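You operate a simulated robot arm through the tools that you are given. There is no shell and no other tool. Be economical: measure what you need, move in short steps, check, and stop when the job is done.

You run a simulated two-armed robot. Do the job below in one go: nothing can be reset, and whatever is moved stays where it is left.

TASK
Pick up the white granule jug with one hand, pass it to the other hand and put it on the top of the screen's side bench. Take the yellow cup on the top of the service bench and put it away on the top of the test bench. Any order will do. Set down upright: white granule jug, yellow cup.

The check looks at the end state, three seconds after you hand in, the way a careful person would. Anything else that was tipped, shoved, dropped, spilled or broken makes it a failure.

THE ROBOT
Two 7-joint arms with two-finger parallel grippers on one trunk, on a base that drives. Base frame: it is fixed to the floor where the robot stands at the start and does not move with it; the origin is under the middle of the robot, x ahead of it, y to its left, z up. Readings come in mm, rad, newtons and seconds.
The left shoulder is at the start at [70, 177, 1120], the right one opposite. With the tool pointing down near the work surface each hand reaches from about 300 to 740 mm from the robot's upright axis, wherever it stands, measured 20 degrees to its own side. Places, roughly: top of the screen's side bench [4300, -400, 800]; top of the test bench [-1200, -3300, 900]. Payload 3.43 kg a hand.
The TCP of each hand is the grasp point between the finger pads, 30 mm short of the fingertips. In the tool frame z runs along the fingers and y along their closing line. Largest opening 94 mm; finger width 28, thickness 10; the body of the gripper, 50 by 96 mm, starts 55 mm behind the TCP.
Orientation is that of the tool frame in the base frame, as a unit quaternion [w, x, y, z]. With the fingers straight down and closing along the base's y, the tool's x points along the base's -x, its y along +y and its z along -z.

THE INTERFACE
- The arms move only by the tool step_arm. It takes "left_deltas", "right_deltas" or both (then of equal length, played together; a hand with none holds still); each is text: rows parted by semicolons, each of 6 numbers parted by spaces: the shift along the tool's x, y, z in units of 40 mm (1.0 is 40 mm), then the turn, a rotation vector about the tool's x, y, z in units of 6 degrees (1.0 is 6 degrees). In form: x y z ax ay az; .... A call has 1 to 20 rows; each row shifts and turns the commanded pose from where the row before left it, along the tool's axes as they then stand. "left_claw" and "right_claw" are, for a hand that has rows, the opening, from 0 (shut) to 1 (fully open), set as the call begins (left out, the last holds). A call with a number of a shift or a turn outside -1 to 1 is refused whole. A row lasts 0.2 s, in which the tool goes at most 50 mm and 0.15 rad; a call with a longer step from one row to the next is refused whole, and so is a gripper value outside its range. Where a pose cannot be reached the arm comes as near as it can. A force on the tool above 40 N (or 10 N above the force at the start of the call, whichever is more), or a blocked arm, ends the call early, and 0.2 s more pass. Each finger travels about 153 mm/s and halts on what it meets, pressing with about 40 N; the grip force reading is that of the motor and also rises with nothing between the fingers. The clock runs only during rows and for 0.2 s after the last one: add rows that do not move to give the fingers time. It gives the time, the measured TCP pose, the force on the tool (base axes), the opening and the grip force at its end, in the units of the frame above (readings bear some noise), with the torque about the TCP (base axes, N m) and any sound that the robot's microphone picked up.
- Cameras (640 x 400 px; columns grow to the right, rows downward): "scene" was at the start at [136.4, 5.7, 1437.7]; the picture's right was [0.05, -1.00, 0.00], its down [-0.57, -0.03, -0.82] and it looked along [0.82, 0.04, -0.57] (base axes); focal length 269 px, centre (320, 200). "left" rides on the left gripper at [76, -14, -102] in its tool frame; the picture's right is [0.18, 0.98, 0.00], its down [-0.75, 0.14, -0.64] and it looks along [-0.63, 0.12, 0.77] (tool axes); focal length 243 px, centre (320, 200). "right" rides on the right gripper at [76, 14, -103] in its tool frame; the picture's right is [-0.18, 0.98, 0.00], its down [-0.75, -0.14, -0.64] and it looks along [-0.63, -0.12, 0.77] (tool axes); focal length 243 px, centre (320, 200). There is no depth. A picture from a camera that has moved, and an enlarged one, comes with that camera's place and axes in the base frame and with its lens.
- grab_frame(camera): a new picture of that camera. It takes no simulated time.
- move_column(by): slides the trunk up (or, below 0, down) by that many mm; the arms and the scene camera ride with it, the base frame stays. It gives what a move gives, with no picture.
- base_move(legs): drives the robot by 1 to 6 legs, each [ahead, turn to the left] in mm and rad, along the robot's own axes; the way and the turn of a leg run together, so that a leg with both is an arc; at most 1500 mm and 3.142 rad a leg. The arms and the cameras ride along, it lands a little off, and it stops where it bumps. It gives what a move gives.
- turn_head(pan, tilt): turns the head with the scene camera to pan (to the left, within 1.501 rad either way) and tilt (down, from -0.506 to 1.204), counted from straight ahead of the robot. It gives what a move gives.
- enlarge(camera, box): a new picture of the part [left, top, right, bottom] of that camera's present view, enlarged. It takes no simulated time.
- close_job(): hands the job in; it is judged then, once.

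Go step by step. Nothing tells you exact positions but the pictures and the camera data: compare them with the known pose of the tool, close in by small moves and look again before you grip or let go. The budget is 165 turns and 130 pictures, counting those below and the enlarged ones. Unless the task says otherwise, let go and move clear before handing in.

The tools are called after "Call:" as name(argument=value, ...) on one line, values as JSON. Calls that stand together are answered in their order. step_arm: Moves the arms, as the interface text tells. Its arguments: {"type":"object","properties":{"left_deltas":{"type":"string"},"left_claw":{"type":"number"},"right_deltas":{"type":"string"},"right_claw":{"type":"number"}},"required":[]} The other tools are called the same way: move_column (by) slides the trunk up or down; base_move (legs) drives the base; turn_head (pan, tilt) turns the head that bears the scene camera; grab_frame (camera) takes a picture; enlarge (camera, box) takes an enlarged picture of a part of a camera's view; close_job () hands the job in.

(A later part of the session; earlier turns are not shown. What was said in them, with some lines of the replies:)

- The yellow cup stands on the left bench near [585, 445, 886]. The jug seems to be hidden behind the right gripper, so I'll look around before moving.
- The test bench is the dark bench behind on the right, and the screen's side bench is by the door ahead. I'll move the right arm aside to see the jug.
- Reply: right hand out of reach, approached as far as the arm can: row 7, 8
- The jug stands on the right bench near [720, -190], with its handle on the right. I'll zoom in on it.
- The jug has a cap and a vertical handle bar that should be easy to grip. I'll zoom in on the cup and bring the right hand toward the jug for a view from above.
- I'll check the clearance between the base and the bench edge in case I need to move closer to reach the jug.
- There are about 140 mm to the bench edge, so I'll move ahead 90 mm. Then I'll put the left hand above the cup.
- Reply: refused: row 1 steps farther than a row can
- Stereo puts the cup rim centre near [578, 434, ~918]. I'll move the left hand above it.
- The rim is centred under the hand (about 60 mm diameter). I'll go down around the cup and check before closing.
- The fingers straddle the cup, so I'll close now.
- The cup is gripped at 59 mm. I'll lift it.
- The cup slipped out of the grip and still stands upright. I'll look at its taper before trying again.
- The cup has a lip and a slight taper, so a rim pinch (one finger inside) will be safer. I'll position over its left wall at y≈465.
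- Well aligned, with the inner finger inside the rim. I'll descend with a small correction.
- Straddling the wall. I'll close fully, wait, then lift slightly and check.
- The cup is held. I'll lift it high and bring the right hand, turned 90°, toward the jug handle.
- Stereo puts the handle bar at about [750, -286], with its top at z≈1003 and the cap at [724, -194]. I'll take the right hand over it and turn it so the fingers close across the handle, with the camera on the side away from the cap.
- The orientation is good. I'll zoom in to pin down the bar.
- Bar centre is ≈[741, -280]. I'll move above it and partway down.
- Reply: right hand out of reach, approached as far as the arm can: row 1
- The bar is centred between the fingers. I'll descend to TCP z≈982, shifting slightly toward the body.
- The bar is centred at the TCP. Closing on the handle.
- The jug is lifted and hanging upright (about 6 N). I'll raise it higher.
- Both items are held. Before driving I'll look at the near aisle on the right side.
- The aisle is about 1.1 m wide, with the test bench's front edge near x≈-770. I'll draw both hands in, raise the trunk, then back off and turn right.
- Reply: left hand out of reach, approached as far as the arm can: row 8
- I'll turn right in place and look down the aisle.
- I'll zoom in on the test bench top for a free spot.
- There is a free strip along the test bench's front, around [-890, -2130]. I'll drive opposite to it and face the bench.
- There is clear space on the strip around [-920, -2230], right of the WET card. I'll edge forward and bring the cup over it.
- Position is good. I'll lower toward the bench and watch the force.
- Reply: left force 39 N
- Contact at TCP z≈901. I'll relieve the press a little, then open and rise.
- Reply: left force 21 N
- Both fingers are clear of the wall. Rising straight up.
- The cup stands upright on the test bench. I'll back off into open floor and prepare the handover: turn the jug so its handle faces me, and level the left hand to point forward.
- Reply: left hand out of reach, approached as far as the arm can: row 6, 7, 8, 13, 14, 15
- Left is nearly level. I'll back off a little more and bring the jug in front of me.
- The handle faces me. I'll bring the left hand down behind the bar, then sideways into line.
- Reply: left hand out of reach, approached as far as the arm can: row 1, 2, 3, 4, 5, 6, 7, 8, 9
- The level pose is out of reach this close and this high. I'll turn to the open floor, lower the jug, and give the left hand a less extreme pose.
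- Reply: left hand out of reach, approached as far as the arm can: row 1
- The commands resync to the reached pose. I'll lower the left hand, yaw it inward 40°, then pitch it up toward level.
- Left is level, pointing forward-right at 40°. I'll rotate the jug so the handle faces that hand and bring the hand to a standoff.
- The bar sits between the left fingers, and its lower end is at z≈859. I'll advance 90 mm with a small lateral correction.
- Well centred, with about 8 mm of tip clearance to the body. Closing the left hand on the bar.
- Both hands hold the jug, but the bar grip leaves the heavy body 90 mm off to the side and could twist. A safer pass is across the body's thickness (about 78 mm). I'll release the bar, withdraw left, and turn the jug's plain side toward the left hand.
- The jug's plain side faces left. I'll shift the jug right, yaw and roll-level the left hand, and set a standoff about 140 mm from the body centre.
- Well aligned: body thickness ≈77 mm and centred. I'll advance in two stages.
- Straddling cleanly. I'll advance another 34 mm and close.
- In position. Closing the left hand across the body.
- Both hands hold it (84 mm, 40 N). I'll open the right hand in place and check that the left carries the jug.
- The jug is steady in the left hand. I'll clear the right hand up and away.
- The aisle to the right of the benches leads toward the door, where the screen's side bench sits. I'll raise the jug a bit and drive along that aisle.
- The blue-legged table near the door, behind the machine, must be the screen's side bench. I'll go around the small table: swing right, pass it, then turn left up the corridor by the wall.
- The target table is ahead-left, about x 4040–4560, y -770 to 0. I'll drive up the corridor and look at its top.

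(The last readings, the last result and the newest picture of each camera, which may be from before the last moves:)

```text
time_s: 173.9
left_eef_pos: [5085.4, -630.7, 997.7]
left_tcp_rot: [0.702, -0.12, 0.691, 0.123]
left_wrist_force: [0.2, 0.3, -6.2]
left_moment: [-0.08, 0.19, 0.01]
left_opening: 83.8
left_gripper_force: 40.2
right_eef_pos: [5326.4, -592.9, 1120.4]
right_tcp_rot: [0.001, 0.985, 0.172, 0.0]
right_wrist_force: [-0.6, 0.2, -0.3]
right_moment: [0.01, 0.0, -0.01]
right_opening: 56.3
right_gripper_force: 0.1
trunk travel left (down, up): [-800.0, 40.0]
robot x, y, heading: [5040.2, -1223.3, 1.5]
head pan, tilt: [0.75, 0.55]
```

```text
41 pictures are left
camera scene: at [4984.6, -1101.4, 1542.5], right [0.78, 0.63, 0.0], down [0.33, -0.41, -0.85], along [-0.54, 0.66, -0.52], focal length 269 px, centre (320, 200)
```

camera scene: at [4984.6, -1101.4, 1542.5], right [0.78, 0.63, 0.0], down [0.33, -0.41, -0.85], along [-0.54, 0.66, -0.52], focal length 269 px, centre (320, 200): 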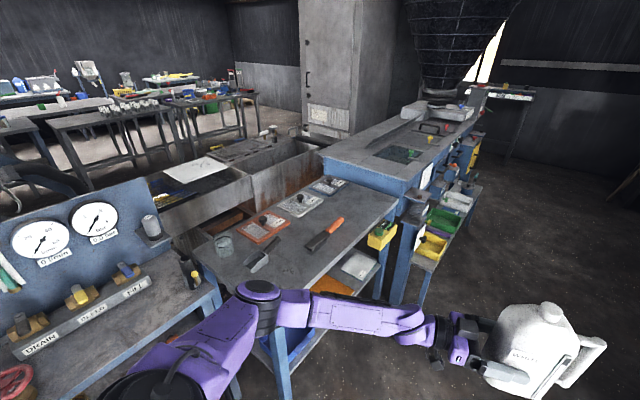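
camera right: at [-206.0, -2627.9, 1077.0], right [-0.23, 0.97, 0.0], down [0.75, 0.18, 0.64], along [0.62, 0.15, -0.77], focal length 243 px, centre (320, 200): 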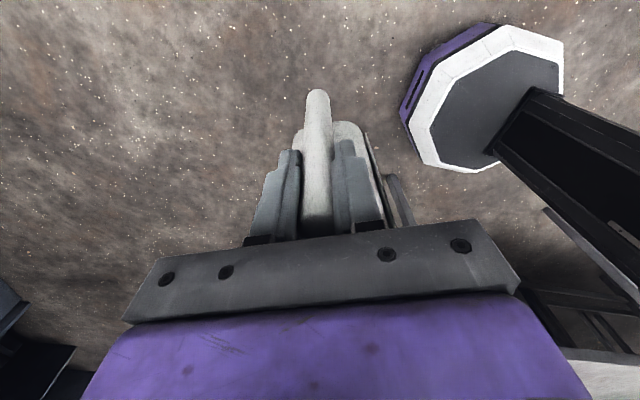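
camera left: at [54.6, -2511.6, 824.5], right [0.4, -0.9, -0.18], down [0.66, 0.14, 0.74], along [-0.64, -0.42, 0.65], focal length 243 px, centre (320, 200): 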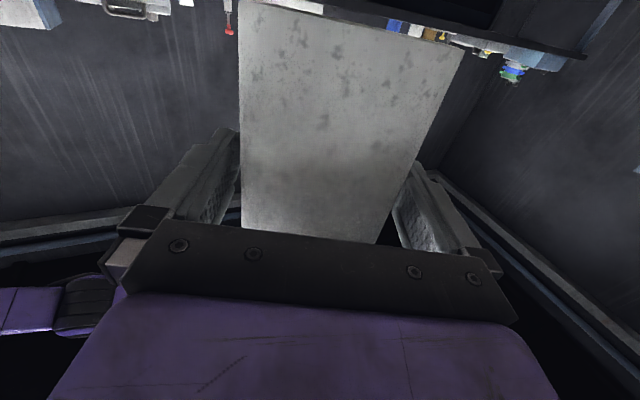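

This is the screen's side bench, with free space at its right end. The left hand's camera hangs about 76 mm below the TCP, though, and could hit the bench top. I'll measure how far the jug's bottom is below the hand.

Call:
turn_head(pan=0.0, tilt=0.8)

Call:
grab_frame(camera="scene")

Call:
grab_frame(camera="right")

```text
time_s: 175.0
left_eef_pos: [5084.8, -628.9, 998.5]
left_tcp_rot: [0.702, -0.119, 0.691, 0.122]
left_wrist_force: [-1.0, 0.2, -6.0]
left_moment: [-0.09, 0.16, -0.01]
left_opening: 83.6
left_gripper_force: 40.0
right_eef_pos: [5327.1, -592.4, 1120.4]
right_tcp_rot: [0.001, 0.985, 0.172, -0.001]
right_wrist_force: [0.5, 1.2, 0.1]
right_moment: [-0.06, 0.0, 0.03]
right_opening: 56.5
right_gripper_force: 0.1
trunk travel left (down, up): [-800.0, 40.0]
robot x, y, heading: [5038.6, -1223.0, 1.5]
head pan, tilt: [0.0, 0.799]
```

```text
40 pictures are left
camera scene: at [5046.5, -1090.7, 1521.1], right [1.0, -0.07, 0.0], down [-0.05, -0.72, -0.7], along [0.05, 0.69, -0.72], focal length 269 px, centre (320, 200)
```

scene: 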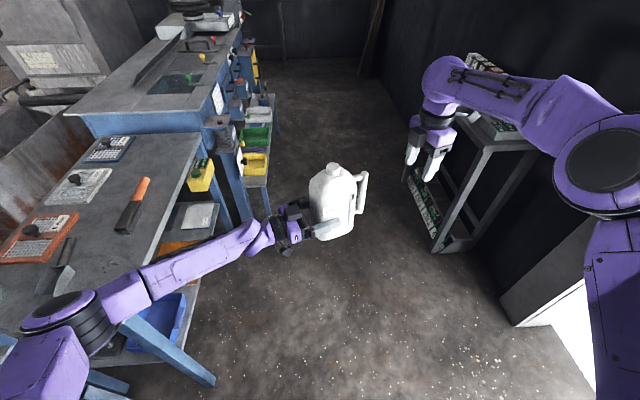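

```text
39 pictures are left
camera right: at [5404.2, -580.9, 1223.7], right [0.16, -0.99, 0.0], down [-0.76, -0.12, 0.64], along [-0.63, -0.1, -0.77], focal length 243 px, centre (320, 200)
```

right: 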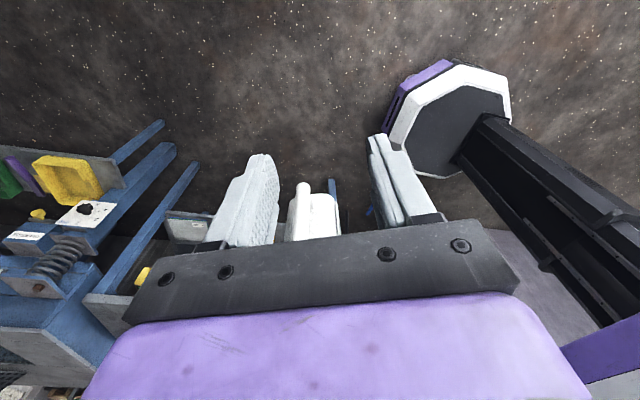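

The jug's bottom is about 81 mm below the hand, so the hand camera would touch the bench. I'll let the right hand take the handle again briefly so the left can regrip about 40 mm higher.

Call:
step_arm(right_deltas="0 0 -0.85 0 0 0;-0.82 -0.295 0 0 0 0;-0.82 -0.295 0 0 0 0;-0.82 -0.295 0 0 0 0;-0.82 -0.295 0 0 0 0")

Call:
grab_frame(camera="right")

```text
time_s: 176.2
left_eef_pos: [5082.5, -629.9, 999.4]
left_tcp_rot: [0.703, -0.12, 0.69, 0.122]
left_wrist_force: [0.0, 0.2, -6.6]
left_moment: [-0.07, 0.19, -0.02]
left_opening: 83.9
left_gripper_force: 40.2
right_eef_pos: [5184.0, -590.8, 1152.5]
right_tcp_rot: [0.001, 0.985, 0.172, 0.001]
right_wrist_force: [0.7, -0.3, 0.1]
right_moment: [-0.02, -0.03, 0.01]
right_opening: 56.4
right_gripper_force: 0.0
trunk travel left (down, up): [-800.0, 40.0]
robot x, y, heading: [5039.6, -1221.2, 1.5]
head pan, tilt: [0.0, 0.799]
```

```text
38 pictures are left
camera right: at [5261.2, -579.2, 1256.5], right [0.16, -0.99, 0.0], down [-0.76, -0.12, 0.64], along [-0.63, -0.1, -0.77], focal length 243 px, centre (320, 200)
```

right: 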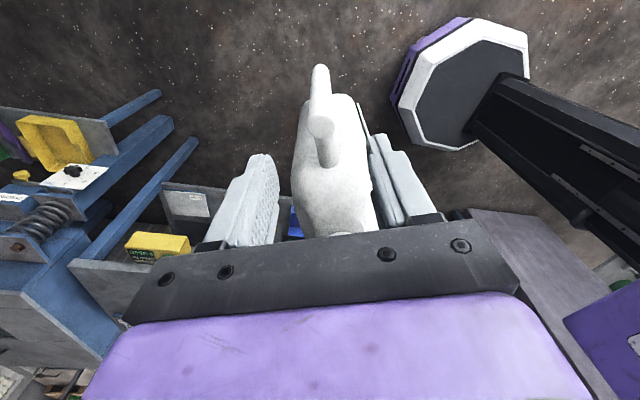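

Aligned; a small 6 mm outward shift, then lower and close on the handle.

Call:
step_arm(right_deltas="0.15 0 0 0 0 0;0 0 0.7 0 0 0;0 0 0.7 0 0 0;0 0 0.7 0 0 0")

Call:
step_arm(right_deltas="0 0 0 0 0 0;0 0 0 0 0 0;0 0 0 0 0 0", right_claw=0)

Call:
grab_frame(camera="right")

Call:
enlarge(camera="scene", box=[240, 130, 420, 270])

```text
time_s: 177.2
left_eef_pos: [5085.4, -628.6, 998.6]
left_tcp_rot: [0.703, -0.12, 0.691, 0.122]
left_wrist_force: [0.1, 0.1, -6.8]
left_moment: [-0.09, 0.16, 0.01]
left_opening: 83.6
left_gripper_force: 39.8
right_eef_pos: [5193.3, -590.8, 1068.2]
right_tcp_rot: [0.001, 0.985, 0.171, 0.0]
right_wrist_force: [-0.7, 0.3, -0.3]
right_moment: [-0.02, 0.01, -0.01]
right_opening: 56.3
right_gripper_force: 0.0
trunk travel left (down, up): [-800.0, 40.0]
robot x, y, heading: [5039.2, -1227.9, 1.494]
head pan, tilt: [0.0, 0.799]
```

```text
time_s: 178.0
left_eef_pos: [5085.2, -629.2, 998.0]
left_tcp_rot: [0.703, -0.121, 0.69, 0.123]
left_wrist_force: [-1.4, 2.5, -4.6]
left_moment: [-0.41, -0.12, 0.22]
left_opening: 83.9
left_gripper_force: 40.2
right_eef_pos: [5192.1, -590.3, 1069.0]
right_tcp_rot: [0.001, 0.985, 0.172, 0.0]
right_wrist_force: [1.1, -2.7, -0.7]
right_moment: [0.22, 0.07, 0.08]
right_opening: 19.7
right_gripper_force: 39.9
trunk travel left (down, up): [-800.0, 40.0]
robot x, y, heading: [5038.0, -1223.5, 1.499]
head pan, tilt: [0.0, 0.799]
```

```text
37 pictures are left
camera right: at [5270.2, -579.4, 1172.6], right [0.16, -0.99, 0.0], down [-0.76, -0.12, 0.64], along [-0.63, -0.1, -0.77], focal length 243 px, centre (320, 200)
```

right: 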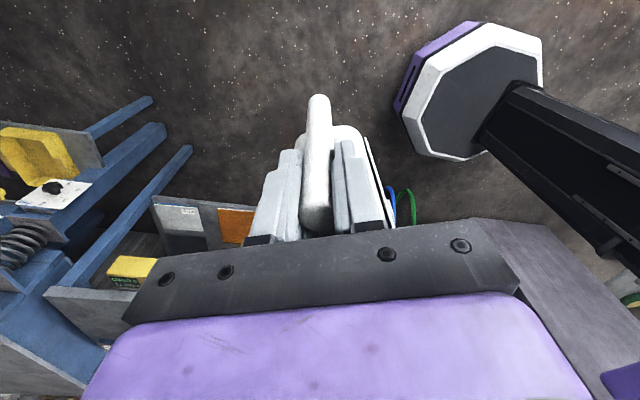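

```text
2.86 times, centred on (330, 200) of scene
camera zoom: at [5046.5, -1090.9, 1521.1], right [1.0, -0.07, 0.0], down [-0.05, -0.72, -0.7], along [0.05, 0.69, -0.72], focal length 768 px, centre (291, 200)
```

zoom: 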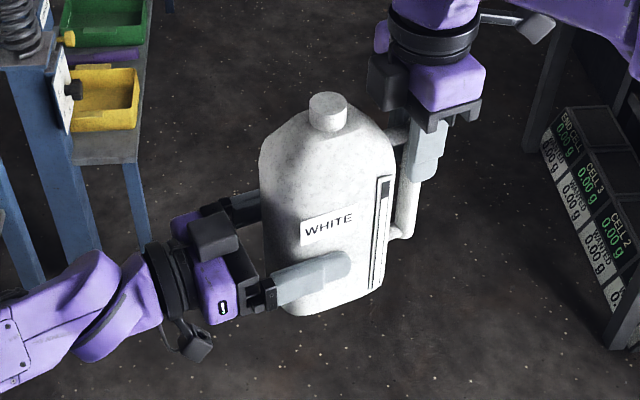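

The right hand holds the handle again. I'll open the left, slide it up 40 mm along the body, and close.

Call:
step_arm(left_deltas="0 0 0 0 0 0;0 0 0 0 0 0;-0.34 0 0 0 0 0;-0.34 0 0 0 0 0;-0.34 0 0 0 0 0", left_claw=1)

Call:
grab_frame(camera="left")

Call:
enlarge(camera="scene", box=[240, 130, 420, 270])

```text
time_s: 179.2
left_eef_pos: [5082.8, -629.8, 1040.1]
left_tcp_rot: [0.702, -0.12, 0.691, 0.123]
left_wrist_force: [-0.5, 0.4, 0.3]
left_moment: [0.02, -0.02, -0.04]
left_opening: 94.2
left_gripper_force: 0.0
right_eef_pos: [5193.1, -591.0, 1068.1]
right_tcp_rot: [0.0, 0.985, 0.172, 0.0]
right_wrist_force: [-0.3, -0.4, -0.1]
right_moment: [0.17, -0.47, 0.0]
right_opening: 19.4
right_gripper_force: 40.0
trunk travel left (down, up): [-800.0, 40.0]
robot x, y, heading: [5042.5, -1225.3, 1.506]
head pan, tilt: [0.0, 0.799]
```

```text
35 pictures are left
camera left: at [4993.1, -677.8, 961.6], right [-0.33, 0.93, -0.18], down [-0.66, -0.09, 0.74], along [0.67, 0.37, 0.64], focal length 243 px, centre (320, 200)
```

left: 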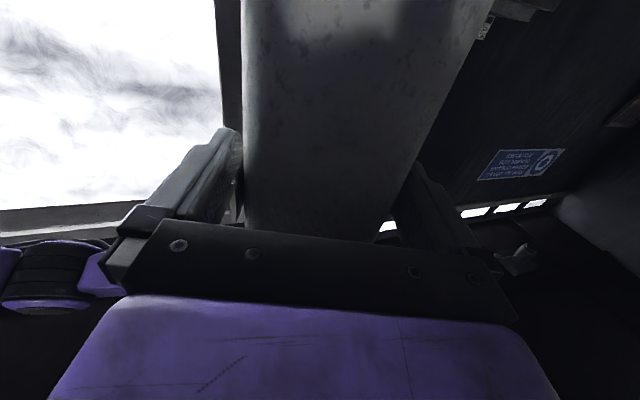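

```text
2.86 times, centred on (330, 200) of scene
camera zoom: at [5046.5, -1090.9, 1521.1], right [1.0, -0.07, 0.0], down [-0.05, -0.72, -0.7], along [0.05, 0.69, -0.72], focal length 768 px, centre (291, 200)
```

zoom: 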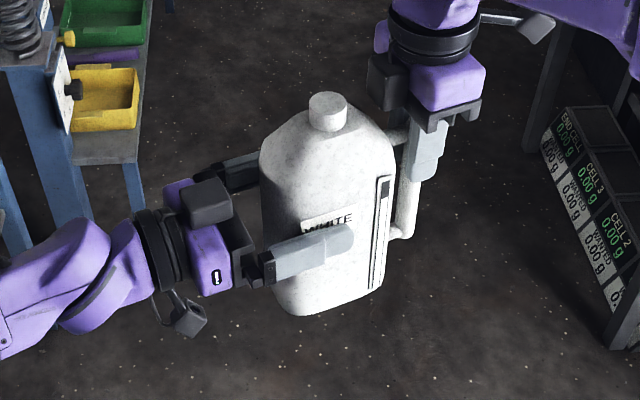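

Good height. Close the left, then release the right and raise it clear.

Call:
step_arm(left_deltas="0 0 0 0 0 0;0 0 0 0 0 0;0 0 0 0 0 0", left_claw=0.5)

Call:
step_arm(right_deltas="0 0 0 0 0 0;0 0 0 0 0 0;0 0 0 0 0 0", right_claw=0.6)

Call:
enlarge(camera="scene", box=[240, 130, 420, 270])

```text
time_s: 180.0
left_eef_pos: [5081.9, -630.1, 1040.5]
left_tcp_rot: [0.702, -0.119, 0.691, 0.122]
left_wrist_force: [0.5, -0.2, -0.3]
left_moment: [0.07, -0.19, -0.02]
left_opening: 83.8
left_gripper_force: 40.0
right_eef_pos: [5192.9, -591.2, 1068.8]
right_tcp_rot: [0.0, 0.985, 0.171, 0.0]
right_wrist_force: [-0.1, 0.5, 0.4]
right_moment: [0.13, -0.25, 0.01]
right_opening: 19.3
right_gripper_force: 39.8
trunk travel left (down, up): [-800.0, 40.0]
robot x, y, heading: [5039.7, -1225.5, 1.497]
head pan, tilt: [0.0, 0.799]
```

```text
time_s: 180.8
left_eef_pos: [5083.0, -630.1, 1038.9]
left_tcp_rot: [0.702, -0.12, 0.692, 0.122]
left_wrist_force: [-0.4, 1.6, 0.7]
left_moment: [-0.06, 0.21, 0.01]
left_opening: 83.8
left_gripper_force: 40.0
right_eef_pos: [5192.0, -590.8, 1070.2]
right_tcp_rot: [0.0, 0.985, 0.172, 0.0]
right_wrist_force: [0.1, -0.2, -0.3]
right_moment: [0.03, 0.0, 0.03]
right_opening: 56.6
right_gripper_force: 0.1
trunk travel left (down, up): [-800.0, 40.0]
robot x, y, heading: [5034.6, -1223.2, 1.503]
head pan, tilt: [0.0, 0.799]
```

```text
2.86 times, centred on (330, 200) of scene
camera zoom: at [5046.5, -1090.7, 1521.1], right [1.0, -0.07, 0.0], down [-0.05, -0.72, -0.7], along [0.05, 0.69, -0.72], focal length 768 px, centre (291, 200)
```

zoom: 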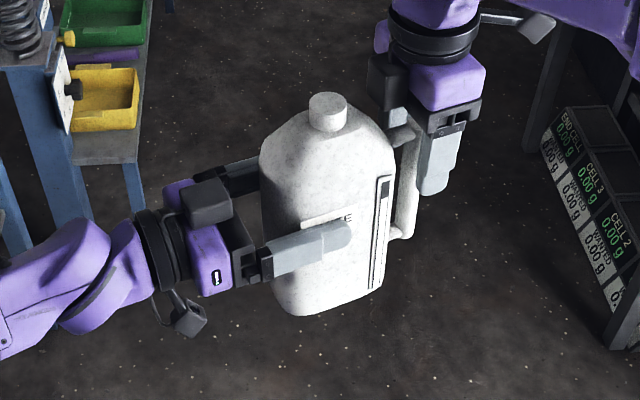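

The left holds it at the higher grip. Raising the right hand clear and drawing it in.

Call:
step_arm(right_deltas="0 0 -0.8 0 0 0;0 0 -0.8 0 0 0;0 0 -0.8 0 0 0;0 0 -0.8 0 0 0;0.6 0.7 0 0 0 0;0.6 0.7 0 0 0 0;0.6 0.7 0 0 0 0")

Call:
turn_head(pan=1.3, tilt=0.6)

Call:
grab_frame(camera="scene")

```text
time_s: 182.4
left_eef_pos: [5083.2, -630.7, 1039.8]
left_tcp_rot: [0.702, -0.12, 0.691, 0.123]
left_wrist_force: [-0.4, 0.0, 1.0]
left_moment: [-0.07, 0.24, -0.04]
left_opening: 83.7
left_gripper_force: 40.8
right_eef_pos: [5288.2, -643.8, 1199.6]
right_tcp_rot: [0.0, 0.985, 0.173, -0.001]
right_wrist_force: [1.0, 0.0, 0.7]
right_moment: [0.01, 0.01, 0.04]
right_opening: 56.4
right_gripper_force: 0.1
trunk travel left (down, up): [-800.0, 40.0]
robot x, y, heading: [5039.2, -1222.6, 1.501]
head pan, tilt: [0.0, 0.799]
```

```text
time_s: 183.9
left_eef_pos: [5082.1, -630.4, 1040.5]
left_tcp_rot: [0.703, -0.119, 0.69, 0.122]
left_wrist_force: [0.7, -0.5, -0.7]
left_moment: [-0.07, 0.19, -0.01]
left_opening: 83.7
left_gripper_force: 39.5
right_eef_pos: [5286.7, -643.6, 1199.0]
right_tcp_rot: [0.001, 0.985, 0.173, 0.0]
right_wrist_force: [-0.1, -0.1, 0.2]
right_moment: [0.0, 0.02, 0.02]
right_opening: 56.5
right_gripper_force: 0.1
trunk travel left (down, up): [-800.0, 40.0]
robot x, y, heading: [5037.1, -1223.5, 1.502]
head pan, tilt: [1.3, 0.6]
```

```text
32 pictures are left
camera scene: at [4957.6, -1141.5, 1538.0], right [0.33, 0.94, 0.0], down [0.53, -0.19, -0.82], along [-0.78, 0.28, -0.57], focal length 269 px, centre (320, 200)
```

scene: 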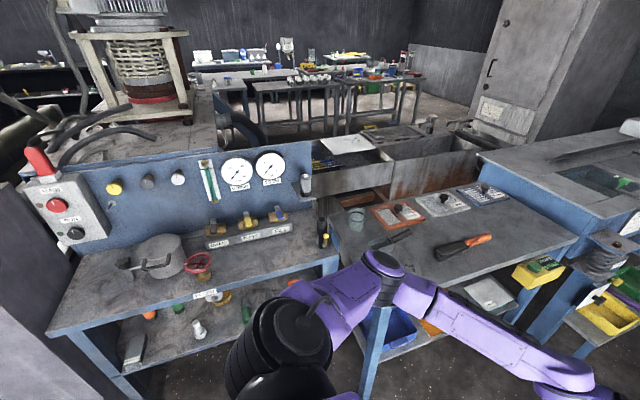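

I'll draw in the right hand, raise the trunk 40 mm, drive up the corridor with a wide offset, and turn to face the bench.

Call:
step_arm(right_deltas="-0.23 0.85 0 0 0 0;-0.23 0.85 0 0 0 0;-0.23 0.85 0 0 0 0;-0.23 0.85 0 0 0 0")

Call:
move_column(by=40)

Call:
base_move(legs=[[0, -0.094], [1129, 0], [0, 1.7336]])

Call:
turn_head(pan=0.0, tilt=0.75)

Call:
grab_frame(camera="scene")

```text
time_s: 184.9
left_eef_pos: [5084.1, -631.3, 1042.1]
left_tcp_rot: [0.702, -0.118, 0.691, 0.122]
left_wrist_force: [0.2, -0.8, 0.0]
left_moment: [-0.08, 0.18, 0.02]
left_opening: 83.6
left_gripper_force: 40.2
right_eef_pos: [5301.5, -789.1, 1200.8]
right_tcp_rot: [-0.001, 0.985, 0.172, 0.0]
right_wrist_force: [-0.5, -1.1, 0.5]
right_moment: [0.02, 0.0, 0.02]
right_opening: 56.4
right_gripper_force: 0.1
trunk travel left (down, up): [-800.0, 40.0]
robot x, y, heading: [5038.4, -1221.2, 1.504]
head pan, tilt: [1.3, 0.6]
```

```text
time_s: 185.7
left_eef_pos: [5083.7, -628.8, 1079.2]
left_tcp_rot: [0.703, -0.121, 0.69, 0.123]
left_wrist_force: [0.7, 0.3, -5.6]
left_moment: [-0.1, 0.19, 0.04]
left_opening: 83.7
left_gripper_force: 40.0
right_eef_pos: [5301.0, -784.5, 1240.6]
right_tcp_rot: [0.001, 0.985, 0.172, -0.001]
right_wrist_force: [0.3, -0.6, -0.6]
right_moment: [-0.02, -0.01, 0.01]
right_opening: 56.3
right_gripper_force: 0.0
trunk travel left (down, up): [-840.0, 0.0]
robot x, y, heading: [5039.0, -1220.5, 1.5]
head pan, tilt: [1.3, 0.6]
```

```text
time_s: 196.2
left_eef_pos: [4626.6, -105.4, 1079.2]
left_tcp_rot: [0.387, -0.589, 0.381, 0.599]
left_wrist_force: [0.6, -0.2, -6.3]
left_moment: [-0.21, -0.09, 0.02]
left_opening: 84.0
left_gripper_force: 39.9
right_eef_pos: [4765.2, 122.6, 1239.5]
right_tcp_rot: [0.002, 0.543, 0.84, 0.0]
right_wrist_force: [-0.2, 0.1, -0.7]
right_moment: [0.0, 0.0, -0.01]
right_opening: 56.6
right_gripper_force: 0.0
trunk travel left (down, up): [-840.0, 0.0]
robot x, y, heading: [5219.8, -102.5, -3.13]
head pan, tilt: [1.3, 0.6]
```

```text
time_s: 197.7
left_eef_pos: [4626.0, -106.9, 1079.7]
left_tcp_rot: [0.388, -0.588, 0.381, 0.599]
left_wrist_force: [-0.5, -0.9, -6.2]
left_moment: [-0.17, -0.08, 0.01]
left_opening: 83.6
left_gripper_force: 39.4
right_eef_pos: [4765.1, 122.8, 1239.7]
right_tcp_rot: [0.002, 0.543, 0.84, 0.001]
right_wrist_force: [0.0, -0.8, 1.4]
right_moment: [0.0, 0.02, 0.01]
right_opening: 56.6
right_gripper_force: 0.0
trunk travel left (down, up): [-840.0, 0.0]
robot x, y, heading: [5219.6, -107.0, -3.136]
head pan, tilt: [0.0, 0.75]
```

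```text
31 pictures are left
camera scene: at [5086.1, -104.1, 1565.1], right [-0.01, 1.0, 0.0], down [0.68, 0.01, -0.73], along [-0.73, -0.01, -0.68], focal length 269 px, centre (320, 200)
```

scene: 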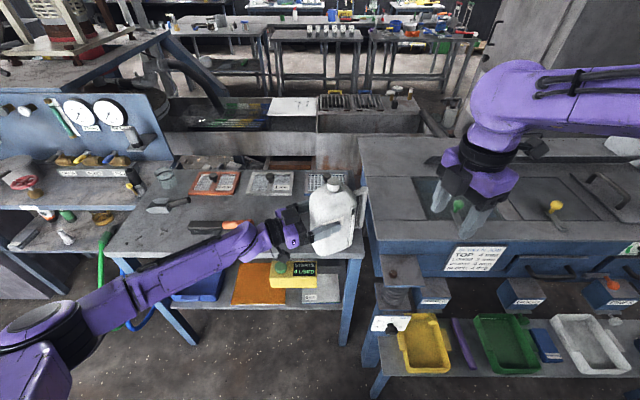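

The free spot is the right end of the bench, target jug centre ≈[4430, -95]. A shelf protrudes to the right, so I'll drive only 70 mm and extend the arm for the rest.

Call:
base_move(legs=[[70, 0]])

Call:
step_arm(left_deltas="0 0.66 0.295 0 0 0;0 0.66 0.295 0 0 0;0 0.66 0.295 0 0 0;0 0.66 0.295 0 0 0")

Call:
grab_frame(camera="scene")

Call:
grab_frame(camera="right")

```text
time_s: 198.7
left_eef_pos: [4570.6, -106.9, 1088.9]
left_tcp_rot: [0.386, -0.583, 0.385, 0.603]
left_wrist_force: [1.4, 0.9, -4.0]
left_moment: [-0.23, -0.12, 0.05]
left_opening: 83.6
left_gripper_force: 40.4
right_eef_pos: [4711.4, 122.0, 1247.7]
right_tcp_rot: [-0.005, 0.542, 0.84, -0.004]
right_wrist_force: [-0.4, 0.4, 0.8]
right_moment: [0.03, 0.07, -0.01]
right_opening: 56.5
right_gripper_force: 0.2
trunk travel left (down, up): [-840.0, 0.0]
robot x, y, heading: [5153.6, -102.3, -3.129]
head pan, tilt: [0.0, 0.75]
```

```text
time_s: 199.7
left_eef_pos: [4441.0, -106.2, 1080.6]
left_tcp_rot: [0.388, -0.588, 0.381, 0.599]
left_wrist_force: [-1.2, -0.6, -6.9]
left_moment: [-0.19, -0.06, -0.02]
left_opening: 83.9
left_gripper_force: 39.7
right_eef_pos: [4695.0, 123.7, 1240.5]
right_tcp_rot: [0.001, 0.543, 0.84, -0.001]
right_wrist_force: [-0.4, 0.2, 0.1]
right_moment: [-0.03, -0.06, 0.02]
right_opening: 56.4
right_gripper_force: 0.0
trunk travel left (down, up): [-840.0, 0.0]
robot x, y, heading: [5155.7, -104.8, -3.132]
head pan, tilt: [0.0, 0.75]
```

```text
30 pictures are left
camera scene: at [5011.4, -103.2, 1564.6], right [-0.01, 1.0, 0.0], down [0.69, 0.0, -0.73], along [-0.73, -0.01, -0.69], focal length 269 px, centre (320, 200)
```

scene: 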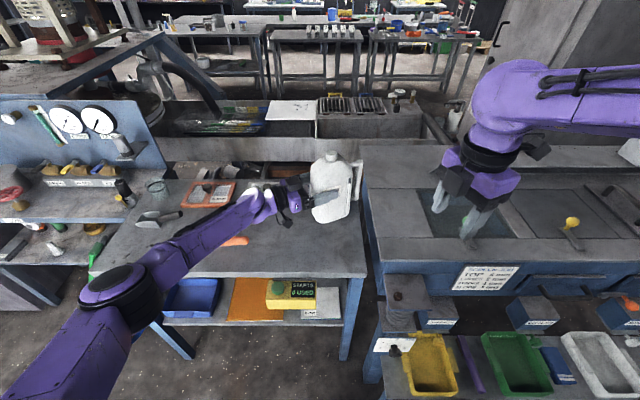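

```text
29 pictures are left
camera right: at [4677.7, 198.0, 1343.1], right [0.97, 0.24, 0.0], down [0.18, -0.74, 0.64], along [0.15, -0.63, -0.77], focal length 243 px, centre (320, 200)
```

right: 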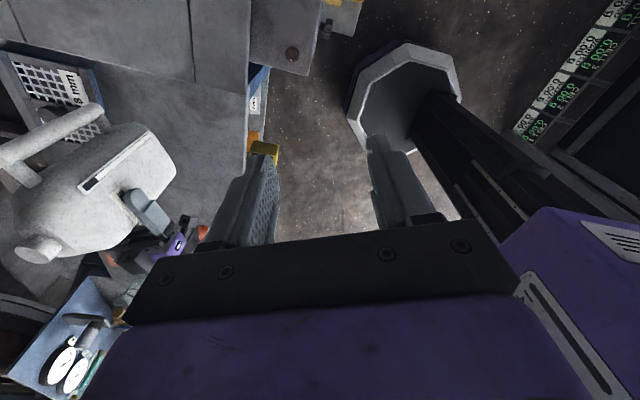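

Jug is over clear bench top, away from the plates and knife. I'll lower it with the arm in steps.

Call:
step_arm(left_deltas="0.5 0 0 0 0 0;0.5 0 0 0 0 0;0.5 0 0 0 0 0;0.5 0 0 0 0 0;0.3 0 0 0 0 0")

Call:
enlarge(camera="scene", box=[230, 140, 390, 280])

Call:
grab_frame(camera="left")

```text
time_s: 200.9
left_eef_pos: [4445.6, -104.9, 991.7]
left_tcp_rot: [0.387, -0.587, 0.382, 0.599]
left_wrist_force: [0.0, -0.1, -6.3]
left_moment: [-0.21, -0.09, 0.02]
left_opening: 83.9
left_gripper_force: 39.6
right_eef_pos: [4697.4, 123.5, 1240.9]
right_tcp_rot: [-0.002, 0.543, 0.84, -0.001]
right_wrist_force: [0.3, 0.7, 0.1]
right_moment: [-0.03, -0.01, -0.02]
right_opening: 56.4
right_gripper_force: 0.1
trunk travel left (down, up): [-840.0, 0.0]
robot x, y, heading: [5153.4, -105.6, -3.135]
head pan, tilt: [0.0, 0.75]
```

```text
2.86 times, centred on (310, 210) of scene
camera zoom: at [5015.5, -103.1, 1565.0], right [-0.01, 1.0, 0.0], down [0.68, 0.0, -0.73], along [-0.73, -0.01, -0.68], focal length 768 px, centre (349, 171)
```

zoom: 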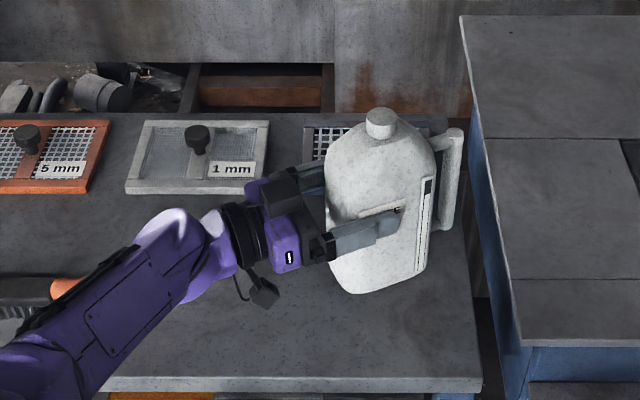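

```text
27 pictures are left
camera left: at [4499.5, -191.7, 913.4], right [-0.9, -0.4, -0.18], down [0.14, -0.66, 0.74], along [-0.41, 0.64, 0.65], focal length 243 px, centre (320, 200)
```

left: 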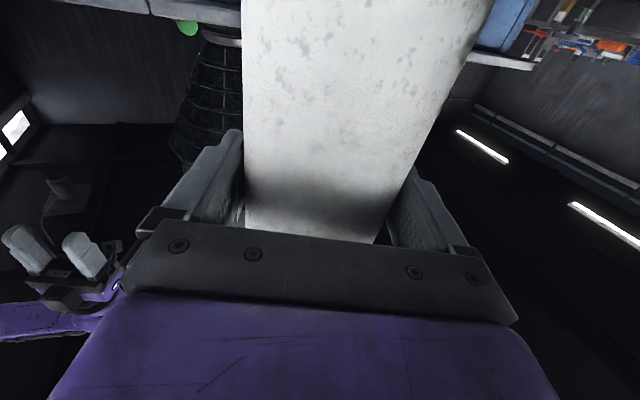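

Call:
step_arm(left_deltas="0.2 0.12 -0.27 0 0 0;0.3 0 0 0 0 0;0.2 0 0 0 0 0;0 0 0 0 0 0")

Call:
enlarge(camera="scene", box=[270, 160, 390, 270])

```text
time_s: 201.9
left_eef_pos: [4456.6, -117.3, 970.2]
left_tcp_rot: [0.388, -0.586, 0.383, 0.599]
left_wrist_force: [0.1, 0.3, -6.5]
left_moment: [-0.23, -0.08, 0.0]
left_opening: 84.0
left_gripper_force: 40.2
left hand out of reach, approached as far as the arm can: row 1, 2, 3
right_eef_pos: [4699.1, 121.8, 1241.6]
right_tcp_rot: [-0.001, 0.543, 0.84, 0.0]
right_wrist_force: [0.2, -0.5, 0.7]
right_moment: [-0.05, 0.01, 0.0]
right_opening: 56.3
right_gripper_force: 0.0
trunk travel left (down, up): [-840.0, 0.0]
robot x, y, heading: [5152.7, -106.6, -3.134]
head pan, tilt: [0.0, 0.75]
```

```text
3.64 times, centred on (330, 215) of scene
camera zoom: at [5016.1, -104.8, 1565.1], right [-0.01, 1.0, 0.0], down [0.68, 0.01, -0.73], along [-0.73, -0.01, -0.68], focal length 977 px, centre (284, 146)
```

zoom: 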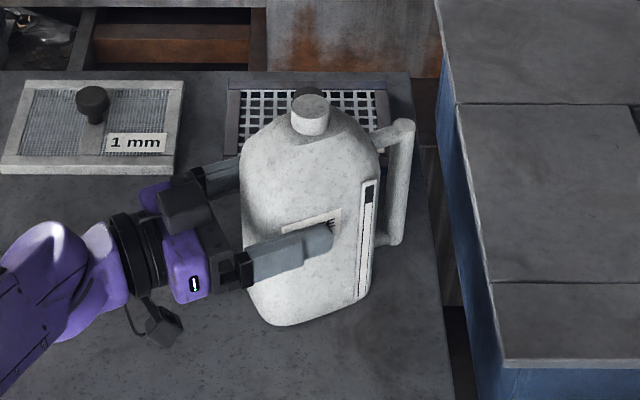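

The arm is at its reach limit, so I'll use the trunk for the final descent.

Call:
move_column(by=-15)

Call:
move_column(by=-6)

Call:
enlarge(camera="scene", box=[270, 160, 390, 270])

```text
time_s: 202.6
left_eef_pos: [4454.0, -116.8, 964.9]
left_tcp_rot: [0.388, -0.583, 0.379, 0.605]
left_wrist_force: [3.1, 1.2, 9.9]
left_moment: [-0.27, -0.96, 0.02]
left_opening: 83.8
left_gripper_force: 40.1
right_eef_pos: [4701.4, 123.0, 1227.7]
right_tcp_rot: [-0.003, 0.543, 0.839, -0.002]
right_wrist_force: [-0.8, 0.2, -0.2]
right_moment: [0.0, -0.01, 0.0]
right_opening: 56.3
right_gripper_force: 0.0
trunk travel left (down, up): [-826.0, 14.0]
robot x, y, heading: [5153.5, -107.4, -3.138]
head pan, tilt: [0.0, 0.75]
stopped: the force on the tool passed its limit (the readings are from after the stop); the commanded pose is now the measured one
```

```text
time_s: 203.2
left_eef_pos: [4453.7, -117.2, 964.0]
left_tcp_rot: [0.387, -0.58, 0.38, 0.607]
left_wrist_force: [-10.5, 1.1, 36.8]
left_moment: [-0.47, -0.26, 0.03]
left_opening: 84.4
left_gripper_force: 40.3
right_eef_pos: [4702.6, 123.3, 1224.4]
right_tcp_rot: [-0.002, 0.543, 0.839, -0.003]
right_wrist_force: [-0.7, -0.9, 0.2]
right_moment: [0.02, 0.01, 0.0]
right_opening: 56.6
right_gripper_force: 0.2
trunk travel left (down, up): [-820.0, 20.0]
robot x, y, heading: [5154.6, -105.3, -3.131]
head pan, tilt: [0.0, 0.75]
```

```text
3.64 times, centred on (330, 215) of scene
camera zoom: at [5022.0, -104.1, 1545.7], right [-0.01, 1.0, 0.0], down [0.68, 0.01, -0.73], along [-0.73, -0.01, -0.68], focal length 977 px, centre (284, 146)
```

zoom: 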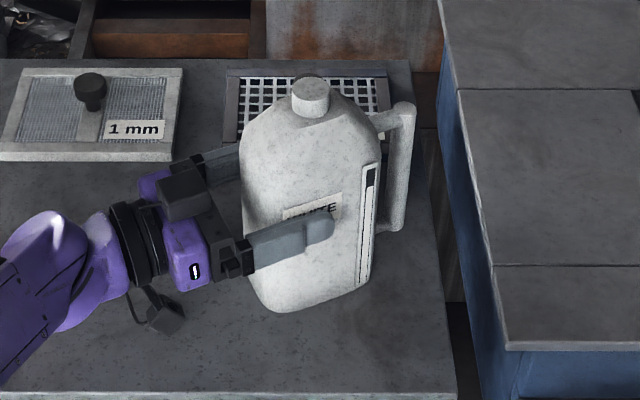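

The jug is on the bench. I'll relieve the press by raising the trunk slightly, then check.

Call:
move_column(by=6)

```text
time_s: 203.7
left_eef_pos: [4454.9, -116.6, 962.8]
left_tcp_rot: [0.388, -0.582, 0.382, 0.604]
left_wrist_force: [-8.1, 3.0, 16.8]
left_moment: [0.03, 0.21, 0.05]
left_opening: 83.6
left_gripper_force: 39.9
right_eef_pos: [4700.8, 122.9, 1228.2]
right_tcp_rot: [-0.002, 0.543, 0.84, 0.0]
right_wrist_force: [-0.9, 1.0, 0.5]
right_moment: [-0.02, 0.0, 0.01]
right_opening: 56.5
right_gripper_force: 0.0
trunk travel left (down, up): [-826.0, 14.0]
robot x, y, heading: [5152.7, -105.3, -3.134]
head pan, tilt: [0.0, 0.75]
```

Call:
move_column(by=2)

Call:
enlarge(camera="scene", box=[270, 160, 390, 270])

```text
time_s: 204.2
left_eef_pos: [4454.9, -116.5, 963.2]
left_tcp_rot: [0.388, -0.584, 0.382, 0.602]
left_wrist_force: [-1.8, 3.1, 4.6]
left_moment: [0.34, 0.45, -0.17]
left_opening: 83.9
left_gripper_force: 40.1
right_eef_pos: [4699.5, 122.2, 1229.4]
right_tcp_rot: [-0.002, 0.544, 0.839, -0.002]
right_wrist_force: [0.7, -1.0, 0.0]
right_moment: [0.02, -0.01, -0.03]
right_opening: 56.3
right_gripper_force: 0.0
trunk travel left (down, up): [-828.0, 12.0]
robot x, y, heading: [5155.5, -106.8, -3.131]
head pan, tilt: [0.0, 0.75]
```

```text
3.64 times, centred on (330, 215) of scene
camera zoom: at [5018.5, -103.7, 1552.8], right [-0.01, 1.0, 0.0], down [0.68, 0.01, -0.73], along [-0.73, -0.01, -0.68], focal length 977 px, centre (284, 146)
```

zoom: 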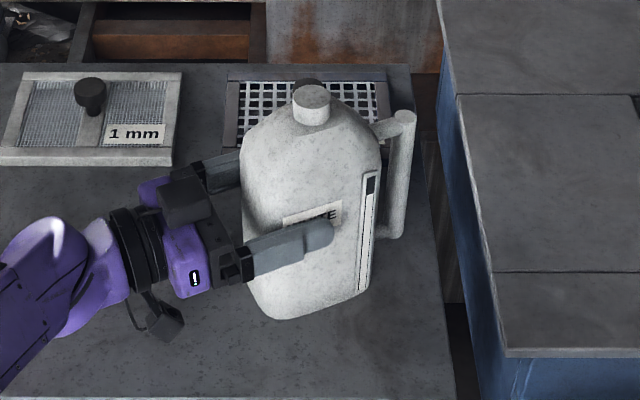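

Force is about zero net and the jug stands on the bench. Opening the left hand.

Call:
step_arm(left_deltas="0 0 0 0 0 0;0 0 0 0 0 0;0 0 0 0 0 0", left_claw=1)

Call:
enlarge(camera="scene", box=[270, 160, 390, 270])

Call:
grab_frame(camera="left")

```text
time_s: 205.1
left_eef_pos: [4453.6, -118.0, 964.9]
left_tcp_rot: [0.388, -0.583, 0.38, 0.604]
left_wrist_force: [-0.2, -0.8, -0.2]
left_moment: [-0.01, 0.01, 0.02]
left_opening: 93.9
left_gripper_force: 0.1
right_eef_pos: [4699.6, 122.3, 1230.5]
right_tcp_rot: [-0.001, 0.543, 0.84, -0.001]
right_wrist_force: [0.0, -0.9, -0.3]
right_moment: [0.03, 0.02, 0.03]
right_opening: 56.7
right_gripper_force: 0.1
trunk travel left (down, up): [-828.0, 12.0]
robot x, y, heading: [5152.1, -103.8, -3.13]
head pan, tilt: [0.0, 0.75]
```

```text
3.64 times, centred on (330, 215) of scene
camera zoom: at [5017.3, -104.7, 1552.8], right [-0.01, 1.0, 0.0], down [0.68, 0.01, -0.73], along [-0.73, -0.01, -0.68], focal length 977 px, centre (284, 146)
```

zoom: 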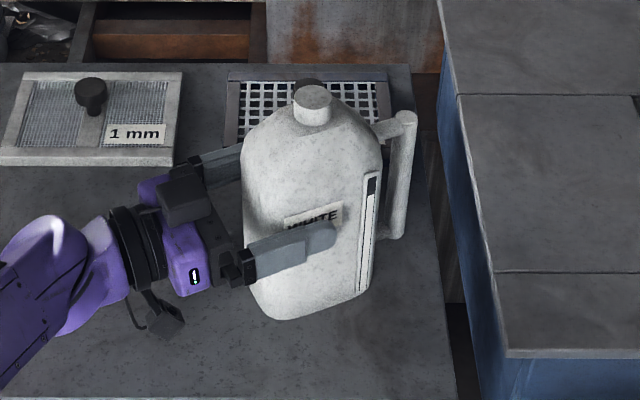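

```text
22 pictures are left
camera left: at [4507.4, -203.3, 884.6], right [-0.9, -0.4, -0.18], down [0.15, -0.66, 0.73], along [-0.41, 0.63, 0.65], focal length 243 px, centre (320, 200)
```

left: 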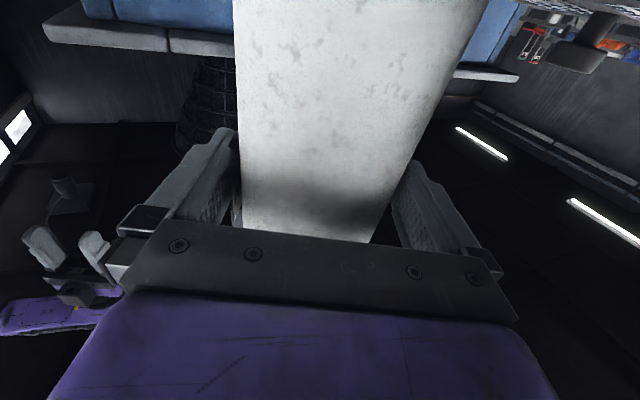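

The jug stands free. I'll withdraw the left hand slowly along its fingers.

Call:
step_arm(left_deltas="0 -0.05 -0.2 0 0 0;0 0 -0.3 0 0 0;0 0 -0.4 0 0 0")

Call:
enlarge(camera="scene", box=[230, 150, 390, 290])

```text
time_s: 205.8
left_eef_pos: [4470.4, -148.6, 964.5]
left_tcp_rot: [0.388, -0.583, 0.379, 0.605]
left_wrist_force: [0.3, 0.7, -0.3]
left_moment: [0.0, 0.02, -0.01]
left_opening: 94.1
left_gripper_force: 0.1
right_eef_pos: [4701.0, 122.3, 1230.1]
right_tcp_rot: [-0.002, 0.543, 0.84, -0.001]
right_wrist_force: [0.4, 0.5, -0.1]
right_moment: [0.01, -0.03, 0.02]
right_opening: 56.3
right_gripper_force: 0.0
trunk travel left (down, up): [-828.0, 12.0]
robot x, y, heading: [5151.8, -106.5, -3.137]
head pan, tilt: [0.0, 0.75]
```

```text
2.86 times, centred on (310, 220) of scene
camera zoom: at [5017.8, -105.3, 1552.9], right [-0.01, 1.0, 0.0], down [0.68, 0.01, -0.73], along [-0.73, -0.01, -0.68], focal length 768 px, centre (349, 143)
```

zoom: 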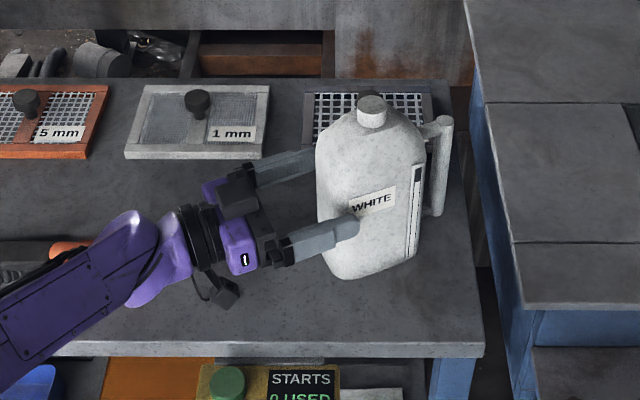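

Call:
step_arm(left_deltas="0 0 -0.6 0 0 0;0 0 -0.7 0 0 0;0 0 -0.7 0 0 0;-0.8 0 0 0 0 0;-0.8 0 0 0 0 0;-0.8 0 0 0 0 0")

Call:
base_move(legs=[[-150, 0]])

Call:
grab_frame(camera="scene")

```text
time_s: 207.2
left_eef_pos: [4505.6, -224.8, 1057.0]
left_tcp_rot: [0.388, -0.584, 0.38, 0.604]
left_wrist_force: [0.8, -0.2, 0.5]
left_moment: [-0.01, -0.03, -0.03]
left_opening: 94.2
left_gripper_force: 0.1
right_eef_pos: [4700.9, 122.7, 1229.7]
right_tcp_rot: [-0.002, 0.544, 0.839, 0.0]
right_wrist_force: [-0.2, 0.3, -0.8]
right_moment: [0.0, 0.03, 0.02]
right_opening: 56.3
right_gripper_force: 0.0
trunk travel left (down, up): [-828.0, 12.0]
robot x, y, heading: [5152.9, -104.9, -3.138]
head pan, tilt: [0.0, 0.75]
```

```text
time_s: 208.6
left_eef_pos: [4650.4, -224.6, 1056.3]
left_tcp_rot: [0.387, -0.585, 0.378, 0.604]
left_wrist_force: [-0.4, -0.4, -0.1]
left_moment: [0.0, 0.03, 0.0]
left_opening: 94.0
left_gripper_force: 0.0
right_eef_pos: [4845.1, 124.0, 1228.9]
right_tcp_rot: [-0.001, 0.543, 0.84, 0.0]
right_wrist_force: [0.2, 0.1, 0.2]
right_moment: [0.0, 0.0, 0.03]
right_opening: 56.5
right_gripper_force: 0.1
trunk travel left (down, up): [-828.0, 12.0]
robot x, y, heading: [5300.8, -102.6, -3.134]
head pan, tilt: [0.0, 0.75]
```

```text
20 pictures are left
camera scene: at [5162.3, -103.6, 1552.6], right [-0.01, 1.0, 0.0], down [0.68, 0.01, -0.73], along [-0.73, -0.01, -0.68], focal length 269 px, centre (320, 200)
```

scene: 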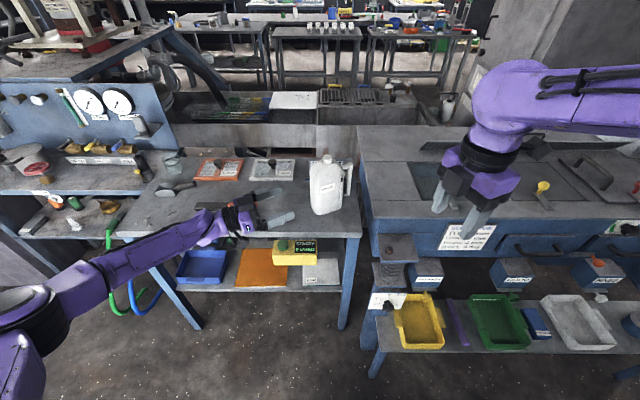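

The jug stands upright on the screen's side bench, the cup stands upright on the test bench, and both hands are clear.

Call:
close_job()

```text
The job is handed in.
```

I put the white granule jug upright on the screen's side bench and the yellow cup upright on the test bench. Both hands are empty and clear, and the job is handed in.

- **Jug:** I picked it up with the right hand and passed it to the left, which set it down. On the way the right hand briefly took the handle again so the left could grip higher and keep its camera off the bench.
- **Cup:** My first grip slipped, so I took it again by the rim. It stayed upright and had moved only a few millimetres.

I saw nothing else tipped, shoved or spilled.
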